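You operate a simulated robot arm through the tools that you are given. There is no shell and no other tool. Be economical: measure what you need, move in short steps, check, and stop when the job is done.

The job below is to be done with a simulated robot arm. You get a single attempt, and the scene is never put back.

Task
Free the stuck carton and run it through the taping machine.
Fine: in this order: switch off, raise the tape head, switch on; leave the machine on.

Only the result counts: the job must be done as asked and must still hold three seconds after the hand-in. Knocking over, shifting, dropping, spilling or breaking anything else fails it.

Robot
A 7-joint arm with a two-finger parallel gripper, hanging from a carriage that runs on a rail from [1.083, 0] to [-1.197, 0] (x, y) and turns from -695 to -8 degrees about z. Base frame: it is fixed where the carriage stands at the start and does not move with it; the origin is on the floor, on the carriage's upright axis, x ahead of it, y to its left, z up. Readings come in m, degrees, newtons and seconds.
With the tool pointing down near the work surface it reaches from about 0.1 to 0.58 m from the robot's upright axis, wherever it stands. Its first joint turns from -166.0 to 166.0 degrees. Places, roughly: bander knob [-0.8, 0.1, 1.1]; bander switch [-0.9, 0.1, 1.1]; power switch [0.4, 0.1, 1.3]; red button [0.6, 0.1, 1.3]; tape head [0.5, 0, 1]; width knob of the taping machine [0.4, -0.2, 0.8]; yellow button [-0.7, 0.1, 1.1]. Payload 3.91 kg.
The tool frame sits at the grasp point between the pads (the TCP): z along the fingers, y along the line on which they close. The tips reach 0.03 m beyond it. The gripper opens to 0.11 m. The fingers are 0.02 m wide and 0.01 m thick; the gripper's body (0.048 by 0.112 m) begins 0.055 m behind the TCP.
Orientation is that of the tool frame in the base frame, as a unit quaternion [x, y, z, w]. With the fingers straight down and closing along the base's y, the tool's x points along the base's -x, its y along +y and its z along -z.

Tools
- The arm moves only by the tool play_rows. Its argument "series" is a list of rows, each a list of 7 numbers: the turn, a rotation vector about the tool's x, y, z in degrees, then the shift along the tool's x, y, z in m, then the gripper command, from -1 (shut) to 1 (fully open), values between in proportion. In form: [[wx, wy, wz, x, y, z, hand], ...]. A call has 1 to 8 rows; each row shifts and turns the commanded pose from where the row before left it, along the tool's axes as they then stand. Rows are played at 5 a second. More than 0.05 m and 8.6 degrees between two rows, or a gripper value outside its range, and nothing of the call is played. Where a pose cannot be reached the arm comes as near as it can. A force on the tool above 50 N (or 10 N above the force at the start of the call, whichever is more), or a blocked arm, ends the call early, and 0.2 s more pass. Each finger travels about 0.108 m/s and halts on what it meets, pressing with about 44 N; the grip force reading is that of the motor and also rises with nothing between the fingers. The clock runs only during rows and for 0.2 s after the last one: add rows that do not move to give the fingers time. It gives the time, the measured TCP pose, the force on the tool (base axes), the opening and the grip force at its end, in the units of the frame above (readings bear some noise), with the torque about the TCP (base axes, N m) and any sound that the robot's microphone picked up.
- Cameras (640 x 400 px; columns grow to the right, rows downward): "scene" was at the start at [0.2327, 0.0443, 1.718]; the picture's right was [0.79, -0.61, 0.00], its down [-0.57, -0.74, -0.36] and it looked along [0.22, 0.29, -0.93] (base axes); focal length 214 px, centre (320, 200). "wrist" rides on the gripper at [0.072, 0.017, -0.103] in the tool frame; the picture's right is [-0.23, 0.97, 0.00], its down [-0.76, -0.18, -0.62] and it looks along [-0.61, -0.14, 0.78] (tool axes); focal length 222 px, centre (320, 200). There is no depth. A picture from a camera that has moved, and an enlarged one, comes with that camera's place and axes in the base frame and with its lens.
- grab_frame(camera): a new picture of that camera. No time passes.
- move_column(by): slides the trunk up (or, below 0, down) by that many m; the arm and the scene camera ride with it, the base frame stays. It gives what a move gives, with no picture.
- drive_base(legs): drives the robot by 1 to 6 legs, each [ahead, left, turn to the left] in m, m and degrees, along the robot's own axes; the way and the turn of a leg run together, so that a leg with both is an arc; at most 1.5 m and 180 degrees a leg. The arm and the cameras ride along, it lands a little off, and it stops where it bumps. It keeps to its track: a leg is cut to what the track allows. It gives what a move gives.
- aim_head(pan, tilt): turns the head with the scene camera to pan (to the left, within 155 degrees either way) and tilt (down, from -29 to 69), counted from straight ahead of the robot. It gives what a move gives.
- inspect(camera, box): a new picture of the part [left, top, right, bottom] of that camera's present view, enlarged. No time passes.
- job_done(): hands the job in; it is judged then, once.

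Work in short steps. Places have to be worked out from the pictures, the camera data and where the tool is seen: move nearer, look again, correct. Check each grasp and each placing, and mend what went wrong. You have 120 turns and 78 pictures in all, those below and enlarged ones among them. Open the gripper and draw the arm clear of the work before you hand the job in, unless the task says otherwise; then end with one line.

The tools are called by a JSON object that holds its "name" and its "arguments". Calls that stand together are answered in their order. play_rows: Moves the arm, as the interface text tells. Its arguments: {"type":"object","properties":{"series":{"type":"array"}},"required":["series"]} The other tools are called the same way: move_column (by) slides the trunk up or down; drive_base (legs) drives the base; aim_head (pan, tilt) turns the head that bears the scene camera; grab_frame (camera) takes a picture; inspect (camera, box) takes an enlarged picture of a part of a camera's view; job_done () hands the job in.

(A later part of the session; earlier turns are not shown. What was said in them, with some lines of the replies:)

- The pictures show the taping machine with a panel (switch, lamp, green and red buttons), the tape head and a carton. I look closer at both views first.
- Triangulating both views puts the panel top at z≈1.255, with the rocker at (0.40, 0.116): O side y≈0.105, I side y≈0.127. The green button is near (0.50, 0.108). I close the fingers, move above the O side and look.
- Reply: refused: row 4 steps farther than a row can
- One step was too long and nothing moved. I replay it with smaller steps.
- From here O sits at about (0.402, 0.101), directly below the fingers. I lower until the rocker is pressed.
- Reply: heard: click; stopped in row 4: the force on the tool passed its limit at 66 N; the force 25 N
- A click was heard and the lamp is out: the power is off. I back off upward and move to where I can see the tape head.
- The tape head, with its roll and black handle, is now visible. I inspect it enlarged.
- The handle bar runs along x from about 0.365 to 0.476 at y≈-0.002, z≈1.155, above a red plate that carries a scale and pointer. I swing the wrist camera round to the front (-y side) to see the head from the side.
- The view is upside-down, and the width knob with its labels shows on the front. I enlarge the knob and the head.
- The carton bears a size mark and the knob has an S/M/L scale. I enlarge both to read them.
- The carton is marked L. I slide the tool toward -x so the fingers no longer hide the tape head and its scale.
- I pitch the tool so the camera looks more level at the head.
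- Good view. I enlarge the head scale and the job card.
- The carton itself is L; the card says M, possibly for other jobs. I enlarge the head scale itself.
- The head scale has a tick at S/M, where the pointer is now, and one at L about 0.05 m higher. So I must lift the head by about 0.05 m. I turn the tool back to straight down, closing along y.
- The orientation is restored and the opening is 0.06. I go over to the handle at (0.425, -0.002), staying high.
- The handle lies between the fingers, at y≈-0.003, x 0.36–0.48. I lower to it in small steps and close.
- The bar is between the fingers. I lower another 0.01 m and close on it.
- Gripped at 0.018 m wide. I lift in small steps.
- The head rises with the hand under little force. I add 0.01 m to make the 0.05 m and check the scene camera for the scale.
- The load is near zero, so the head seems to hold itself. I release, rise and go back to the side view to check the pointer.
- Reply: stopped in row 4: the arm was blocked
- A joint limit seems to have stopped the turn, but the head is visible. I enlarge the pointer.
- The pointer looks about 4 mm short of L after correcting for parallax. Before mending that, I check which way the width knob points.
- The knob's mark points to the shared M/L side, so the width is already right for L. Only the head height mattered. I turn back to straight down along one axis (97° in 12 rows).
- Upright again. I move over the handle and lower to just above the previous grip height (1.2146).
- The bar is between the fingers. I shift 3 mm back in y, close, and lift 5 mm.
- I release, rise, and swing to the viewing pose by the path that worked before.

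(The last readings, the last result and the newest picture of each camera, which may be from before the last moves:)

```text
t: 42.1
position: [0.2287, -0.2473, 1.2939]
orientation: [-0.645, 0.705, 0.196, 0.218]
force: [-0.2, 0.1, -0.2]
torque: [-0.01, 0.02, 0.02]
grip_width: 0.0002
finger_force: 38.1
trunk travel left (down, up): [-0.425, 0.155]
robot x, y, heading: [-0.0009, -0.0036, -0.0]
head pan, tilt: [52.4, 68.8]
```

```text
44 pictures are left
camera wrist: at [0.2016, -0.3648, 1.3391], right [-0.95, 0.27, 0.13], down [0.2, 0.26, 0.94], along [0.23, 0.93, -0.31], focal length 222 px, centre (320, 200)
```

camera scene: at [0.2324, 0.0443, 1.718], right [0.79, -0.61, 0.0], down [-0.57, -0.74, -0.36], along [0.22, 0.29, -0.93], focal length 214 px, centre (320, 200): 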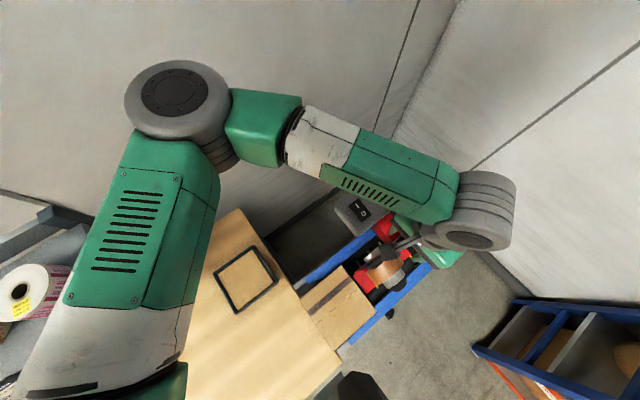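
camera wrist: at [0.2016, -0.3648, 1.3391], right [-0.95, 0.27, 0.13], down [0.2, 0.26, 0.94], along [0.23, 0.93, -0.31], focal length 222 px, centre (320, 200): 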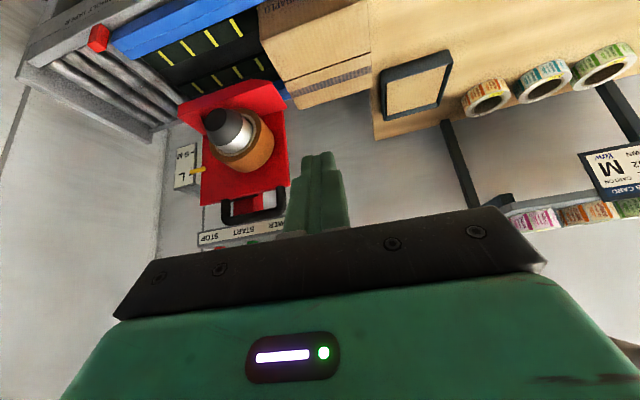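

{"name": "inspect", "arguments": {"camera": "wrist", "box": [165, 130, 225, 200]}}

{"name": "inspect", "arguments": {"camera": "wrist", "box": [160, 0, 400, 150]}}

```text
5.71 times, centred on (195, 165) of wrist
camera zoom: at [0.2016, -0.3648, 1.3391], right [-0.95, 0.27, 0.13], down [0.2, 0.26, 0.94], along [0.23, 0.93, -0.31], focal length 1269 px, centre (1034, 400)
```

zoom: 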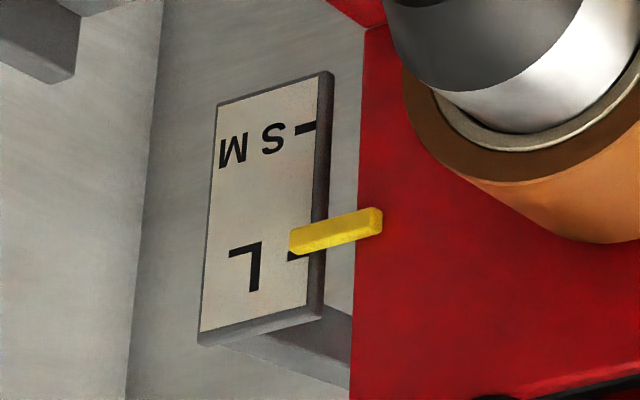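

```text
2.67 times, centred on (280, 75) of wrist
camera zoom: at [0.2016, -0.3648, 1.3391], right [-0.95, 0.27, 0.13], down [0.2, 0.26, 0.94], along [0.23, 0.93, -0.31], focal length 592 px, centre (427, 533)
```

zoom: 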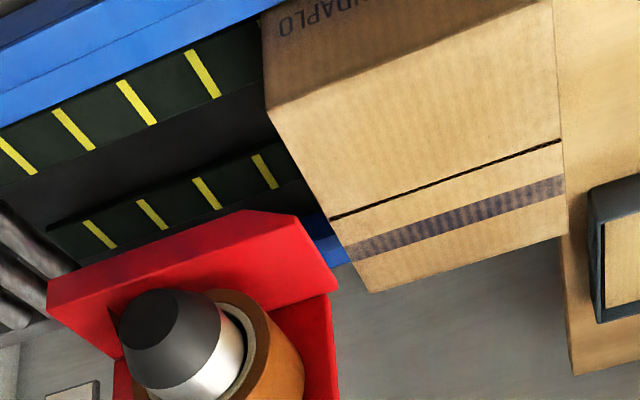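

The pointer now sits at L exactly as it did at S/M. I turn the tool back down and go to the switch's I side, at about (0.403, 0.125).

{"name": "play_rows", "arguments": {"series": [[0, 8.5, 0, 0, 0, 0, -1], [0, 8.5, 0, 0, 0, 0, -1], [0, 8.5, 0, 0, 0, 0, -1], [0, 8.5, 0, 0, 0, 0, -1], [0, 0, 0, 0, -0.045, -0.02, -1], [0, 0, 0, 0, -0.045, -0.02, -1], [0, 0, 0, 0, -0.045, -0.02, -1], [0, 0, 0, 0, 0, -0.03, -1]]}}

{"name": "play_rows", "arguments": {"series": [[0, 0, 8.5, 0, 0, 0, -1], [0, 0, 8.5, 0, 0, 0, -1], [0, 0, 8.5, 0, 0, 0, -1], [0, 0, 8.5, 0, 0, 0, -1], [0, 0, 8.5, 0, 0, 0, -1], [0, 0, 8.5, 0, 0, 0, -1], [0, 0, 8.5, 0, 0, 0, -1], [0, 0, 8.5, 0, 0, 0, -1]]}}

{"name": "play_rows", "arguments": {"series": [[0, 0, 8.5, 0, 0, 0, -1], [0, 0, 8.5, 0, 0, 0, -1], [0, 0, 0, 0, 0.045, 0, -1], [0, 0, 0, 0, 0.045, 0, -1], [0, 0, 0, 0, 0.045, 0, -1], [0, 0, 0, 0, 0.045, 0, -1], [0, 0, 0, 0, 0, 0, -1]]}}

```text
t: 43.9
position: [0.3623, -0.2619, 1.3851]
orientation: [-0.675, 0.737, 0.0, 0.002]
force: [0.3, -0.2, 0.8]
torque: [-0.01, -0.02, -0.02]
grip_width: 0.0
finger_force: 37.7
trunk travel left (down, up): [-0.425, 0.155]
robot x, y, heading: [-0.0011, -0.0021, -0.2]
head pan, tilt: [52.4, 68.8]
```

```text
t: 45.7
position: [0.3641, -0.2594, 1.3846]
orientation: [-0.146, 0.989, -0.001, 0.002]
force: [-0.3, 0.3, -0.5]
torque: [0.0, 0.0, 0.02]
grip_width: 0.0
finger_force: 37.9
trunk travel left (down, up): [-0.425, 0.155]
robot x, y, heading: [0.0014, 0.0024, 0.2]
head pan, tilt: [52.4, 68.8]
```

```text
t: 47.3
position: [0.3636, -0.0816, 1.3836]
orientation: [0.0, 1.0, 0.001, 0.001]
force: [-0.1, 0.6, 0.1]
torque: [0.0, -0.01, 0.0]
grip_width: 0.0001
finger_force: 37.1
trunk travel left (down, up): [-0.425, 0.155]
robot x, y, heading: [0.0002, 0.0006, 0.2]
head pan, tilt: [52.4, 68.8]
```

Next I move to (0.403, 0.127), lower near the rocker, and look before pressing.

{"name": "play_rows", "arguments": {"series": [[0, 0, 0, -0.01, 0.044, 0, -1], [0, 0, 0, -0.01, 0.044, 0, -1], [0, 0, 0, -0.01, 0.044, 0, -1], [0, 0, 0, -0.01, 0.044, 0, -1], [0, 0, 0, 0, 0.0325, 0, -1], [0, 0, 0, 0, 0, 0.04, -1], [0, 0, 0, 0, 0, 0.02, -1], [0, 0, 0, 0, 0, 0, -1]]}}

{"name": "grab_frame", "arguments": {"camera": "wrist"}}

```text
t: 49.1
position: [0.4029, 0.129, 1.3245]
orientation: [0.001, 1.0, 0.001, 0.002]
force: [0.9, -0.2, -0.8]
torque: [-0.02, -0.03, 0.0]
grip_width: 0.0
finger_force: 37.2
trunk travel left (down, up): [-0.425, 0.155]
robot x, y, heading: [0.0016, -0.0044, 0.2]
head pan, tilt: [52.4, 68.8]
```

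```text
41 pictures are left
camera wrist: at [0.3306, 0.145, 1.4284], right [0.23, 0.97, 0.0], down [0.76, -0.18, 0.62], along [0.61, -0.14, -0.78], focal length 222 px, centre (320, 200)
```

wrist: 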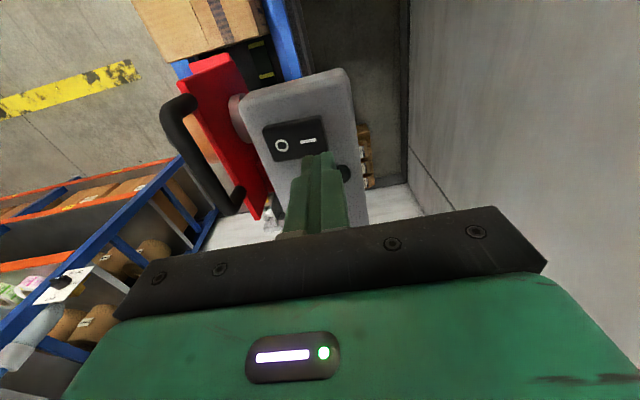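

The I mark is just below the tip, at y≈0.121. I press down.

{"name": "play_rows", "arguments": {"series": [[0, 0, 0, 0, -0.005, 0.012, -1], [0, 0, 0, 0, 0, 0.01, -1], [0, 0, 0, 0, 0, 0.006, -1], [0, 0, 0, 0, 0, 0.006, -1], [0, 0, 0, 0, 0, 0.005, -1]]}}

{"name": "grab_frame", "arguments": {"camera": "wrist"}}

```text
t: 50.2
position: [0.4039, 0.1262, 1.2958]
orientation: [0.002, 1.0, 0.002, 0.002]
force: [-8.4, 4.0, 24.4]
torque: [-0.1, 0.32, -0.09]
grip_width: 0.0
finger_force: 37.4
trunk travel left (down, up): [-0.425, 0.155]
robot x, y, heading: [-0.0021, -0.0009, 0.0]
head pan, tilt: [52.4, 68.8]
heard: click
stopped in row 5: the force on the tool passed its limit at 63 N (the readings are from after the stop); the commanded pose is now the measured one
```

```text
40 pictures are left
camera wrist: at [0.3313, 0.141, 1.3985], right [0.23, 0.97, 0.01], down [0.76, -0.18, 0.63], along [0.61, -0.14, -0.78], focal length 222 px, centre (320, 200)
```

wrist: 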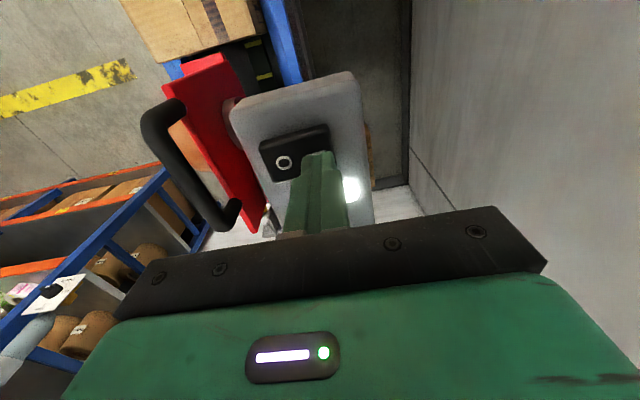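

A click was heard and the lamp is lit. I raise, wait and see whether the carton runs by itself.

{"name": "play_rows", "arguments": {"series": [[0, 0, 0, 0, 0, -0.03, -1], [0, 0, 0, 0, 0, -0.04, -1], [0, 0, 0, 0.0, 0, -0.03, -1], [0, 0, 0, 0, 0, 0, -1], [0, 0, 0, 0, 0, 0, -1], [0, 0, 0, 0, 0, 0, -1], [0, 0, 0, 0, 0, 0, -1], [0, 0, 0, 0, 0, 0, -1]]}}

{"name": "grab_frame", "arguments": {"camera": "scene"}}

```text
t: 52.0
position: [0.4055, 0.1251, 1.3941]
orientation: [0.001, 1.0, 0.001, 0.002]
force: [-0.1, 0.0, 0.2]
torque: [0.01, 0.01, -0.01]
grip_width: 0.0002
finger_force: 37.7
trunk travel left (down, up): [-0.425, 0.155]
robot x, y, heading: [0.0006, -0.0025, 0.3]
head pan, tilt: [52.4, 68.8]
```

```text
39 pictures are left
camera scene: at [0.2322, 0.0444, 1.718], right [0.79, -0.61, 0.0], down [-0.57, -0.74, -0.36], along [0.22, 0.29, -0.93], focal length 214 px, centre (320, 200)
```

scene: 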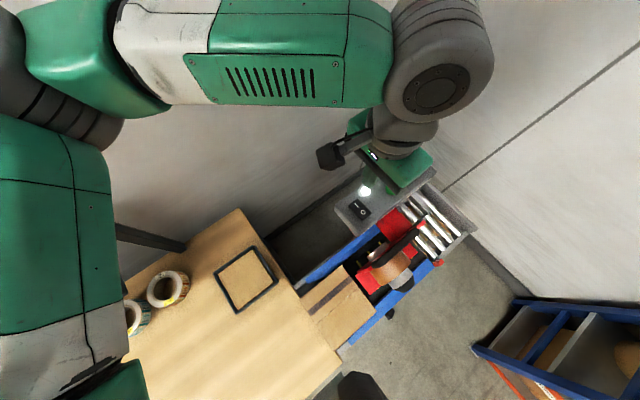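

The carton has not moved, so START (green, ≈(0.497, 0.108)) must be pressed. I move above it and look.

{"name": "play_rows", "arguments": {"series": [[0, 0, 0, -0.04, -0.008, 0, -1], [0, 0, 0, -0.04, -0.009, 0, -1], [0, 0, 0, -0.012, 0, 0.03, -1], [0, 0, 0, 0, 0, 0.03, -1], [0, 0, 0, 0, 0, 0, -1]]}}

{"name": "grab_frame", "arguments": {"camera": "wrist"}}

{"name": "inspect", "arguments": {"camera": "scene", "box": [300, 100, 500, 300]}}

```text
t: 53.2
position: [0.4959, 0.105, 1.3342]
orientation: [0.001, 1.0, 0.0, 0.002]
force: [0.1, -0.3, 0.7]
torque: [0.01, 0.01, -0.02]
grip_width: 0.0001
finger_force: 37.6
trunk travel left (down, up): [-0.425, 0.155]
robot x, y, heading: [-0.0028, -0.0008, -0.4]
head pan, tilt: [52.4, 68.8]
```

```text
38 pictures are left
camera wrist: at [0.4232, 0.1212, 1.4369], right [0.23, 0.97, 0.0], down [0.76, -0.18, 0.63], along [0.61, -0.14, -0.78], focal length 222 px, centre (320, 200)
```

wrist: 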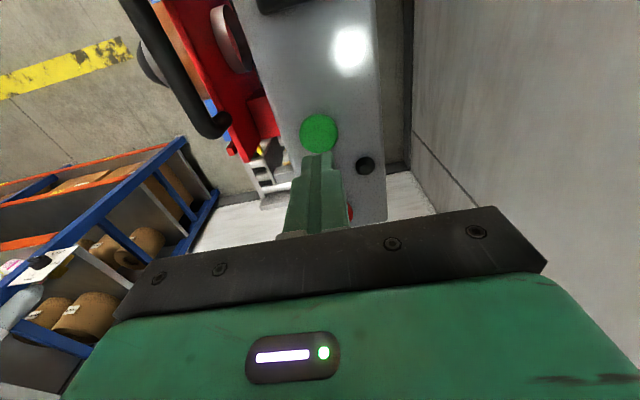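

```text
2.00 times, centred on (400, 200) of scene
camera zoom: at [0.2322, 0.0444, 1.718], right [0.79, -0.61, 0.0], down [-0.57, -0.74, -0.36], along [0.22, 0.29, -0.93], focal length 429 px, centre (160, 200)
```

zoom: 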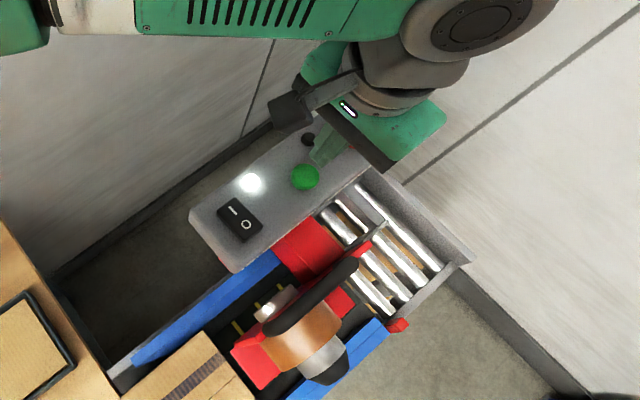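

The green button is at about (0.490, 0.105). I shift 5 mm toward -x and press.

{"name": "play_rows", "arguments": {"series": [[0, 0, 0, 0.005, 0, 0.02, -1], [0, 0, 0, 0, 0, 0.01, -1], [0, 0, 0, 0, 0, 0.006, -1], [0, 0, 0, 0, 0, 0.006, -1], [0, 0, 0, 0, 0, 0.005, -1], [0, 0, 0, 0, 0, 0.004, -1]]}}

{"name": "play_rows", "arguments": {"series": [[0, 0, 0, 0, 0, -0.03, -1], [0, 0, 0, 0, 0, -0.04, -1], [0, 0, 0, 0.0, 0, -0.03, -1], [0, 0, 0, 0, 0, 0, -1]]}}

{"name": "grab_frame", "arguments": {"camera": "scene"}}

```text
t: 54.6
position: [0.494, 0.1078, 1.2895]
orientation: [0.002, 1.0, 0.002, 0.007]
force: [-9.1, -0.2, 33.1]
torque: [-0.05, 0.35, -0.06]
grip_width: 0.0
finger_force: 38.2
trunk travel left (down, up): [-0.425, 0.155]
robot x, y, heading: [0.0013, -0.0011, 0.2]
head pan, tilt: [52.4, 68.8]
heard: click
stopped in row 6: the force on the tool passed its limit at 52 N (the readings are from after the stop); the commanded pose is now the measured one
```

```text
t: 55.6
position: [0.4908, 0.1047, 1.386]
orientation: [0.001, 1.0, 0.002, 0.002]
force: [1.0, 0.1, -0.5]
torque: [-0.01, -0.01, 0.06]
grip_width: 0.0
finger_force: 37.8
trunk travel left (down, up): [-0.425, 0.155]
robot x, y, heading: [-0.003, 0.0039, -0.2]
head pan, tilt: [52.4, 68.8]
```

```text
36 pictures are left
camera scene: at [0.2319, 0.0444, 1.718], right [0.79, -0.61, 0.0], down [-0.57, -0.74, -0.36], along [0.22, 0.29, -0.93], focal length 214 px, centre (320, 200)
```

scene: 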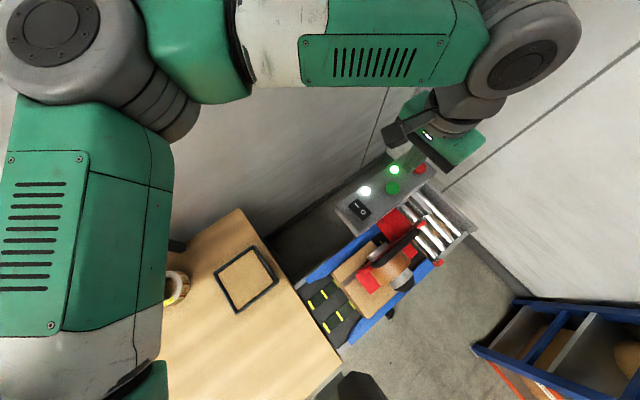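

The green lamp lit and the carton is moving under the head. I wait with still rows and watch.

{"name": "play_rows", "arguments": {"series": [[0, 0, 0, 0, 0, 0, -1], [0, 0, 0, 0, 0, 0, -1], [0, 0, 0, 0, 0, 0, -1], [0, 0, 0, 0, 0, 0, -1], [0, 0, 0, 0, 0, 0, -1], [0, 0, 0, 0, 0, 0, -1], [0, 0, 0, 0, 0, 0, -1], [0, 0, 0, 0, 0, 0, -1]]}}

{"name": "grab_frame", "arguments": {"camera": "scene"}}

```text
t: 57.4
position: [0.4902, 0.104, 1.3853]
orientation: [0.001, 1.0, 0.002, 0.002]
force: [0.3, -0.2, 0.5]
torque: [-0.03, -0.03, 0.0]
grip_width: 0.0
finger_force: 37.9
trunk travel left (down, up): [-0.425, 0.155]
robot x, y, heading: [-0.0006, -0.0012, 0.2]
head pan, tilt: [52.4, 68.8]
```

```text
35 pictures are left
camera scene: at [0.2319, 0.0444, 1.718], right [0.79, -0.61, 0.0], down [-0.57, -0.74, -0.36], along [0.22, 0.29, -0.93], focal length 214 px, centre (320, 200)
```

scene: 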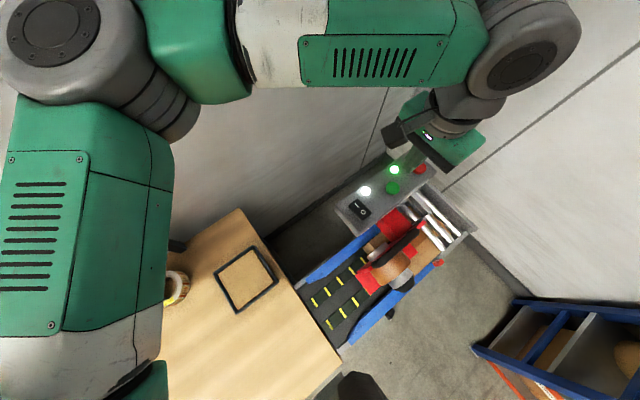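

The carton is coming out onto the rollers. I wait on while lifting the arm clear.

{"name": "play_rows", "arguments": {"series": [[0, 0, 0, 0, 0, -0.04, 0], [0, 0, 0, 0.04, 0, -0.02, 0], [0, 0, 0, 0.04, -0.02, 0, 0], [0, 0, 0, 0.04, -0.02, 0, 0], [0, 0, 0, 0.0, -0.03, 0, 1], [0, 0, 0, 0, -0.03, 0, 1], [0, 0, 0, 0, 0, 0, 1], [0, 0, 0, 0, 0, 0, 1]]}}

{"name": "play_rows", "arguments": {"series": [[0, 0, 0, 0, 0, 0, 1], [0, 0, 0, 0, 0, 0, 1], [0, 0, 0, 0, 0, 0, 1], [0, 0, 0, 0, 0, 0, 1], [0, 0, 0, 0, 0, 0, 1], [0, 0, 0, 0, 0, 0, 1], [0, 0, 0, 0, 0, 0, 1], [0, 0, 0, 0, 0, 0, 1]]}}

{"name": "grab_frame", "arguments": {"camera": "scene"}}

{"name": "grab_frame", "arguments": {"camera": "wrist"}}

```text
t: 59.2
position: [0.3718, 0.0064, 1.4447]
orientation: [0.001, 1.0, 0.002, 0.003]
force: [-0.4, -0.1, 0.1]
torque: [0.02, -0.01, -0.01]
grip_width: 0.1099
finger_force: 0.1
trunk travel left (down, up): [-0.425, 0.155]
robot x, y, heading: [-0.0004, -0.0036, -0.1]
head pan, tilt: [52.4, 68.8]
```

```text
t: 61.0
position: [0.3715, 0.0053, 1.4452]
orientation: [0.001, 1.0, 0.001, 0.003]
force: [-0.1, -0.3, 0.4]
torque: [-0.02, -0.01, 0.02]
grip_width: 0.1099
finger_force: 0.1
trunk travel left (down, up): [-0.425, 0.155]
robot x, y, heading: [0.0018, -0.001, 0.0]
head pan, tilt: [52.4, 68.8]
```

```text
34 pictures are left
camera scene: at [0.2319, 0.0444, 1.718], right [0.79, -0.61, 0.0], down [-0.57, -0.74, -0.36], along [0.22, 0.29, -0.93], focal length 214 px, centre (320, 200)
```

scene: 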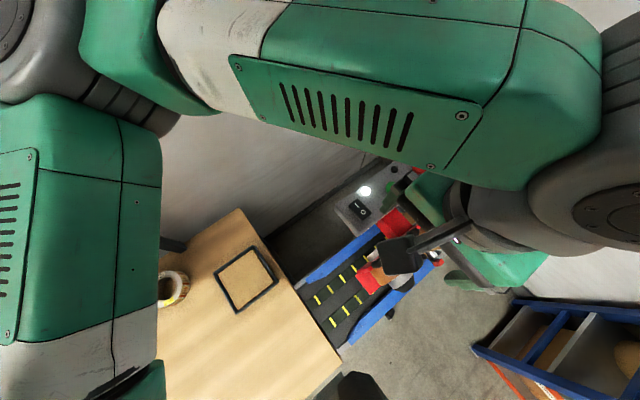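

```text
33 pictures are left
camera wrist: at [0.299, 0.0219, 1.5478], right [0.23, 0.97, 0.0], down [0.76, -0.18, 0.63], along [0.61, -0.14, -0.78], focal length 222 px, centre (320, 200)
```

wrist: 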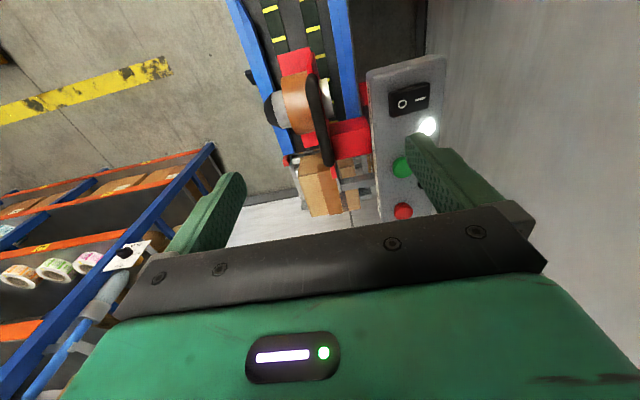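

The carton is out on the rollers and the run lamp is out, with the power lamp still lit. I enlarge to confirm.

{"name": "inspect", "arguments": {"camera": "wrist", "box": [250, 40, 450, 230]}}

```text
2.11 times, centred on (350, 135) of wrist
camera zoom: at [0.299, 0.0219, 1.5478], right [0.23, 0.97, 0.0], down [0.76, -0.18, 0.63], along [0.61, -0.14, -0.78], focal length 468 px, centre (257, 337)
```

zoom: 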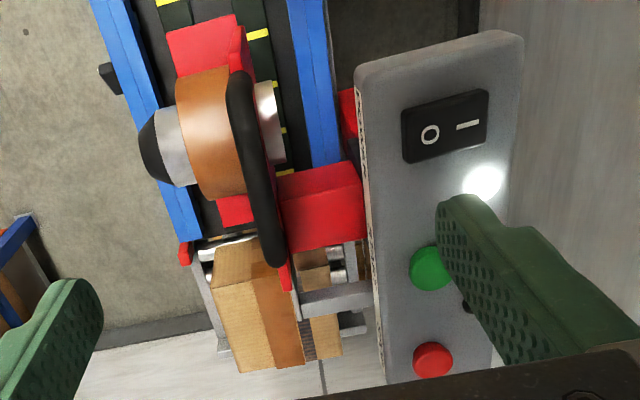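

The carton is taped and rests on the outfeed rollers. I draw the arm back further and check that it is at rest.

{"name": "play_rows", "arguments": {"series": [[0, 0, 0, 0, -0.04, -0.02, 1], [0, 0, 0, 0, -0.04, -0.02, 1], [0, 0, 0, 0, -0.04, 0, 1], [0, 0, 0, 0, 0, 0, 1], [0, 0, 0, 0, 0, 0, 1], [0, 0, 0, 0, 0, 0, 1], [0, 0, 0, 0, 0, 0, 1], [0, 0, 0, 0, 0, 0, 1]]}}

{"name": "inspect", "arguments": {"camera": "wrist", "box": [250, 0, 510, 210]}}

```text
t: 62.8
position: [0.3698, -0.1126, 1.4836]
orientation: [0.0, 1.0, 0.001, 0.003]
force: [0.2, -0.7, -0.3]
torque: [0.0, -0.01, -0.04]
grip_width: 0.1099
finger_force: 0.1
trunk travel left (down, up): [-0.425, 0.155]
robot x, y, heading: [-0.0016, -0.0021, -0.1]
head pan, tilt: [52.4, 68.8]
```

```text
1.90 times, centred on (380, 105) of wrist
camera zoom: at [0.2968, -0.0973, 1.5862], right [0.23, 0.97, 0.0], down [0.76, -0.18, 0.63], along [0.61, -0.14, -0.78], focal length 423 px, centre (206, 381)
```

zoom: 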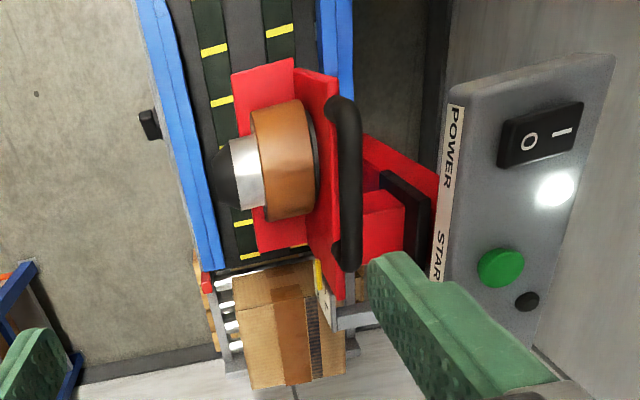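

The carton is through, taped and at rest on the rollers. The run lamp is off, the power is on and the arm is clear, so I hand in.

{"name": "job_done", "arguments": {}}

```text
The job is handed in.
```

I freed the carton by switching the machine off, raising the tape head to L and switching it back on; after I pressed START it ran through, came out taped onto the rollers, and the machine is still on.
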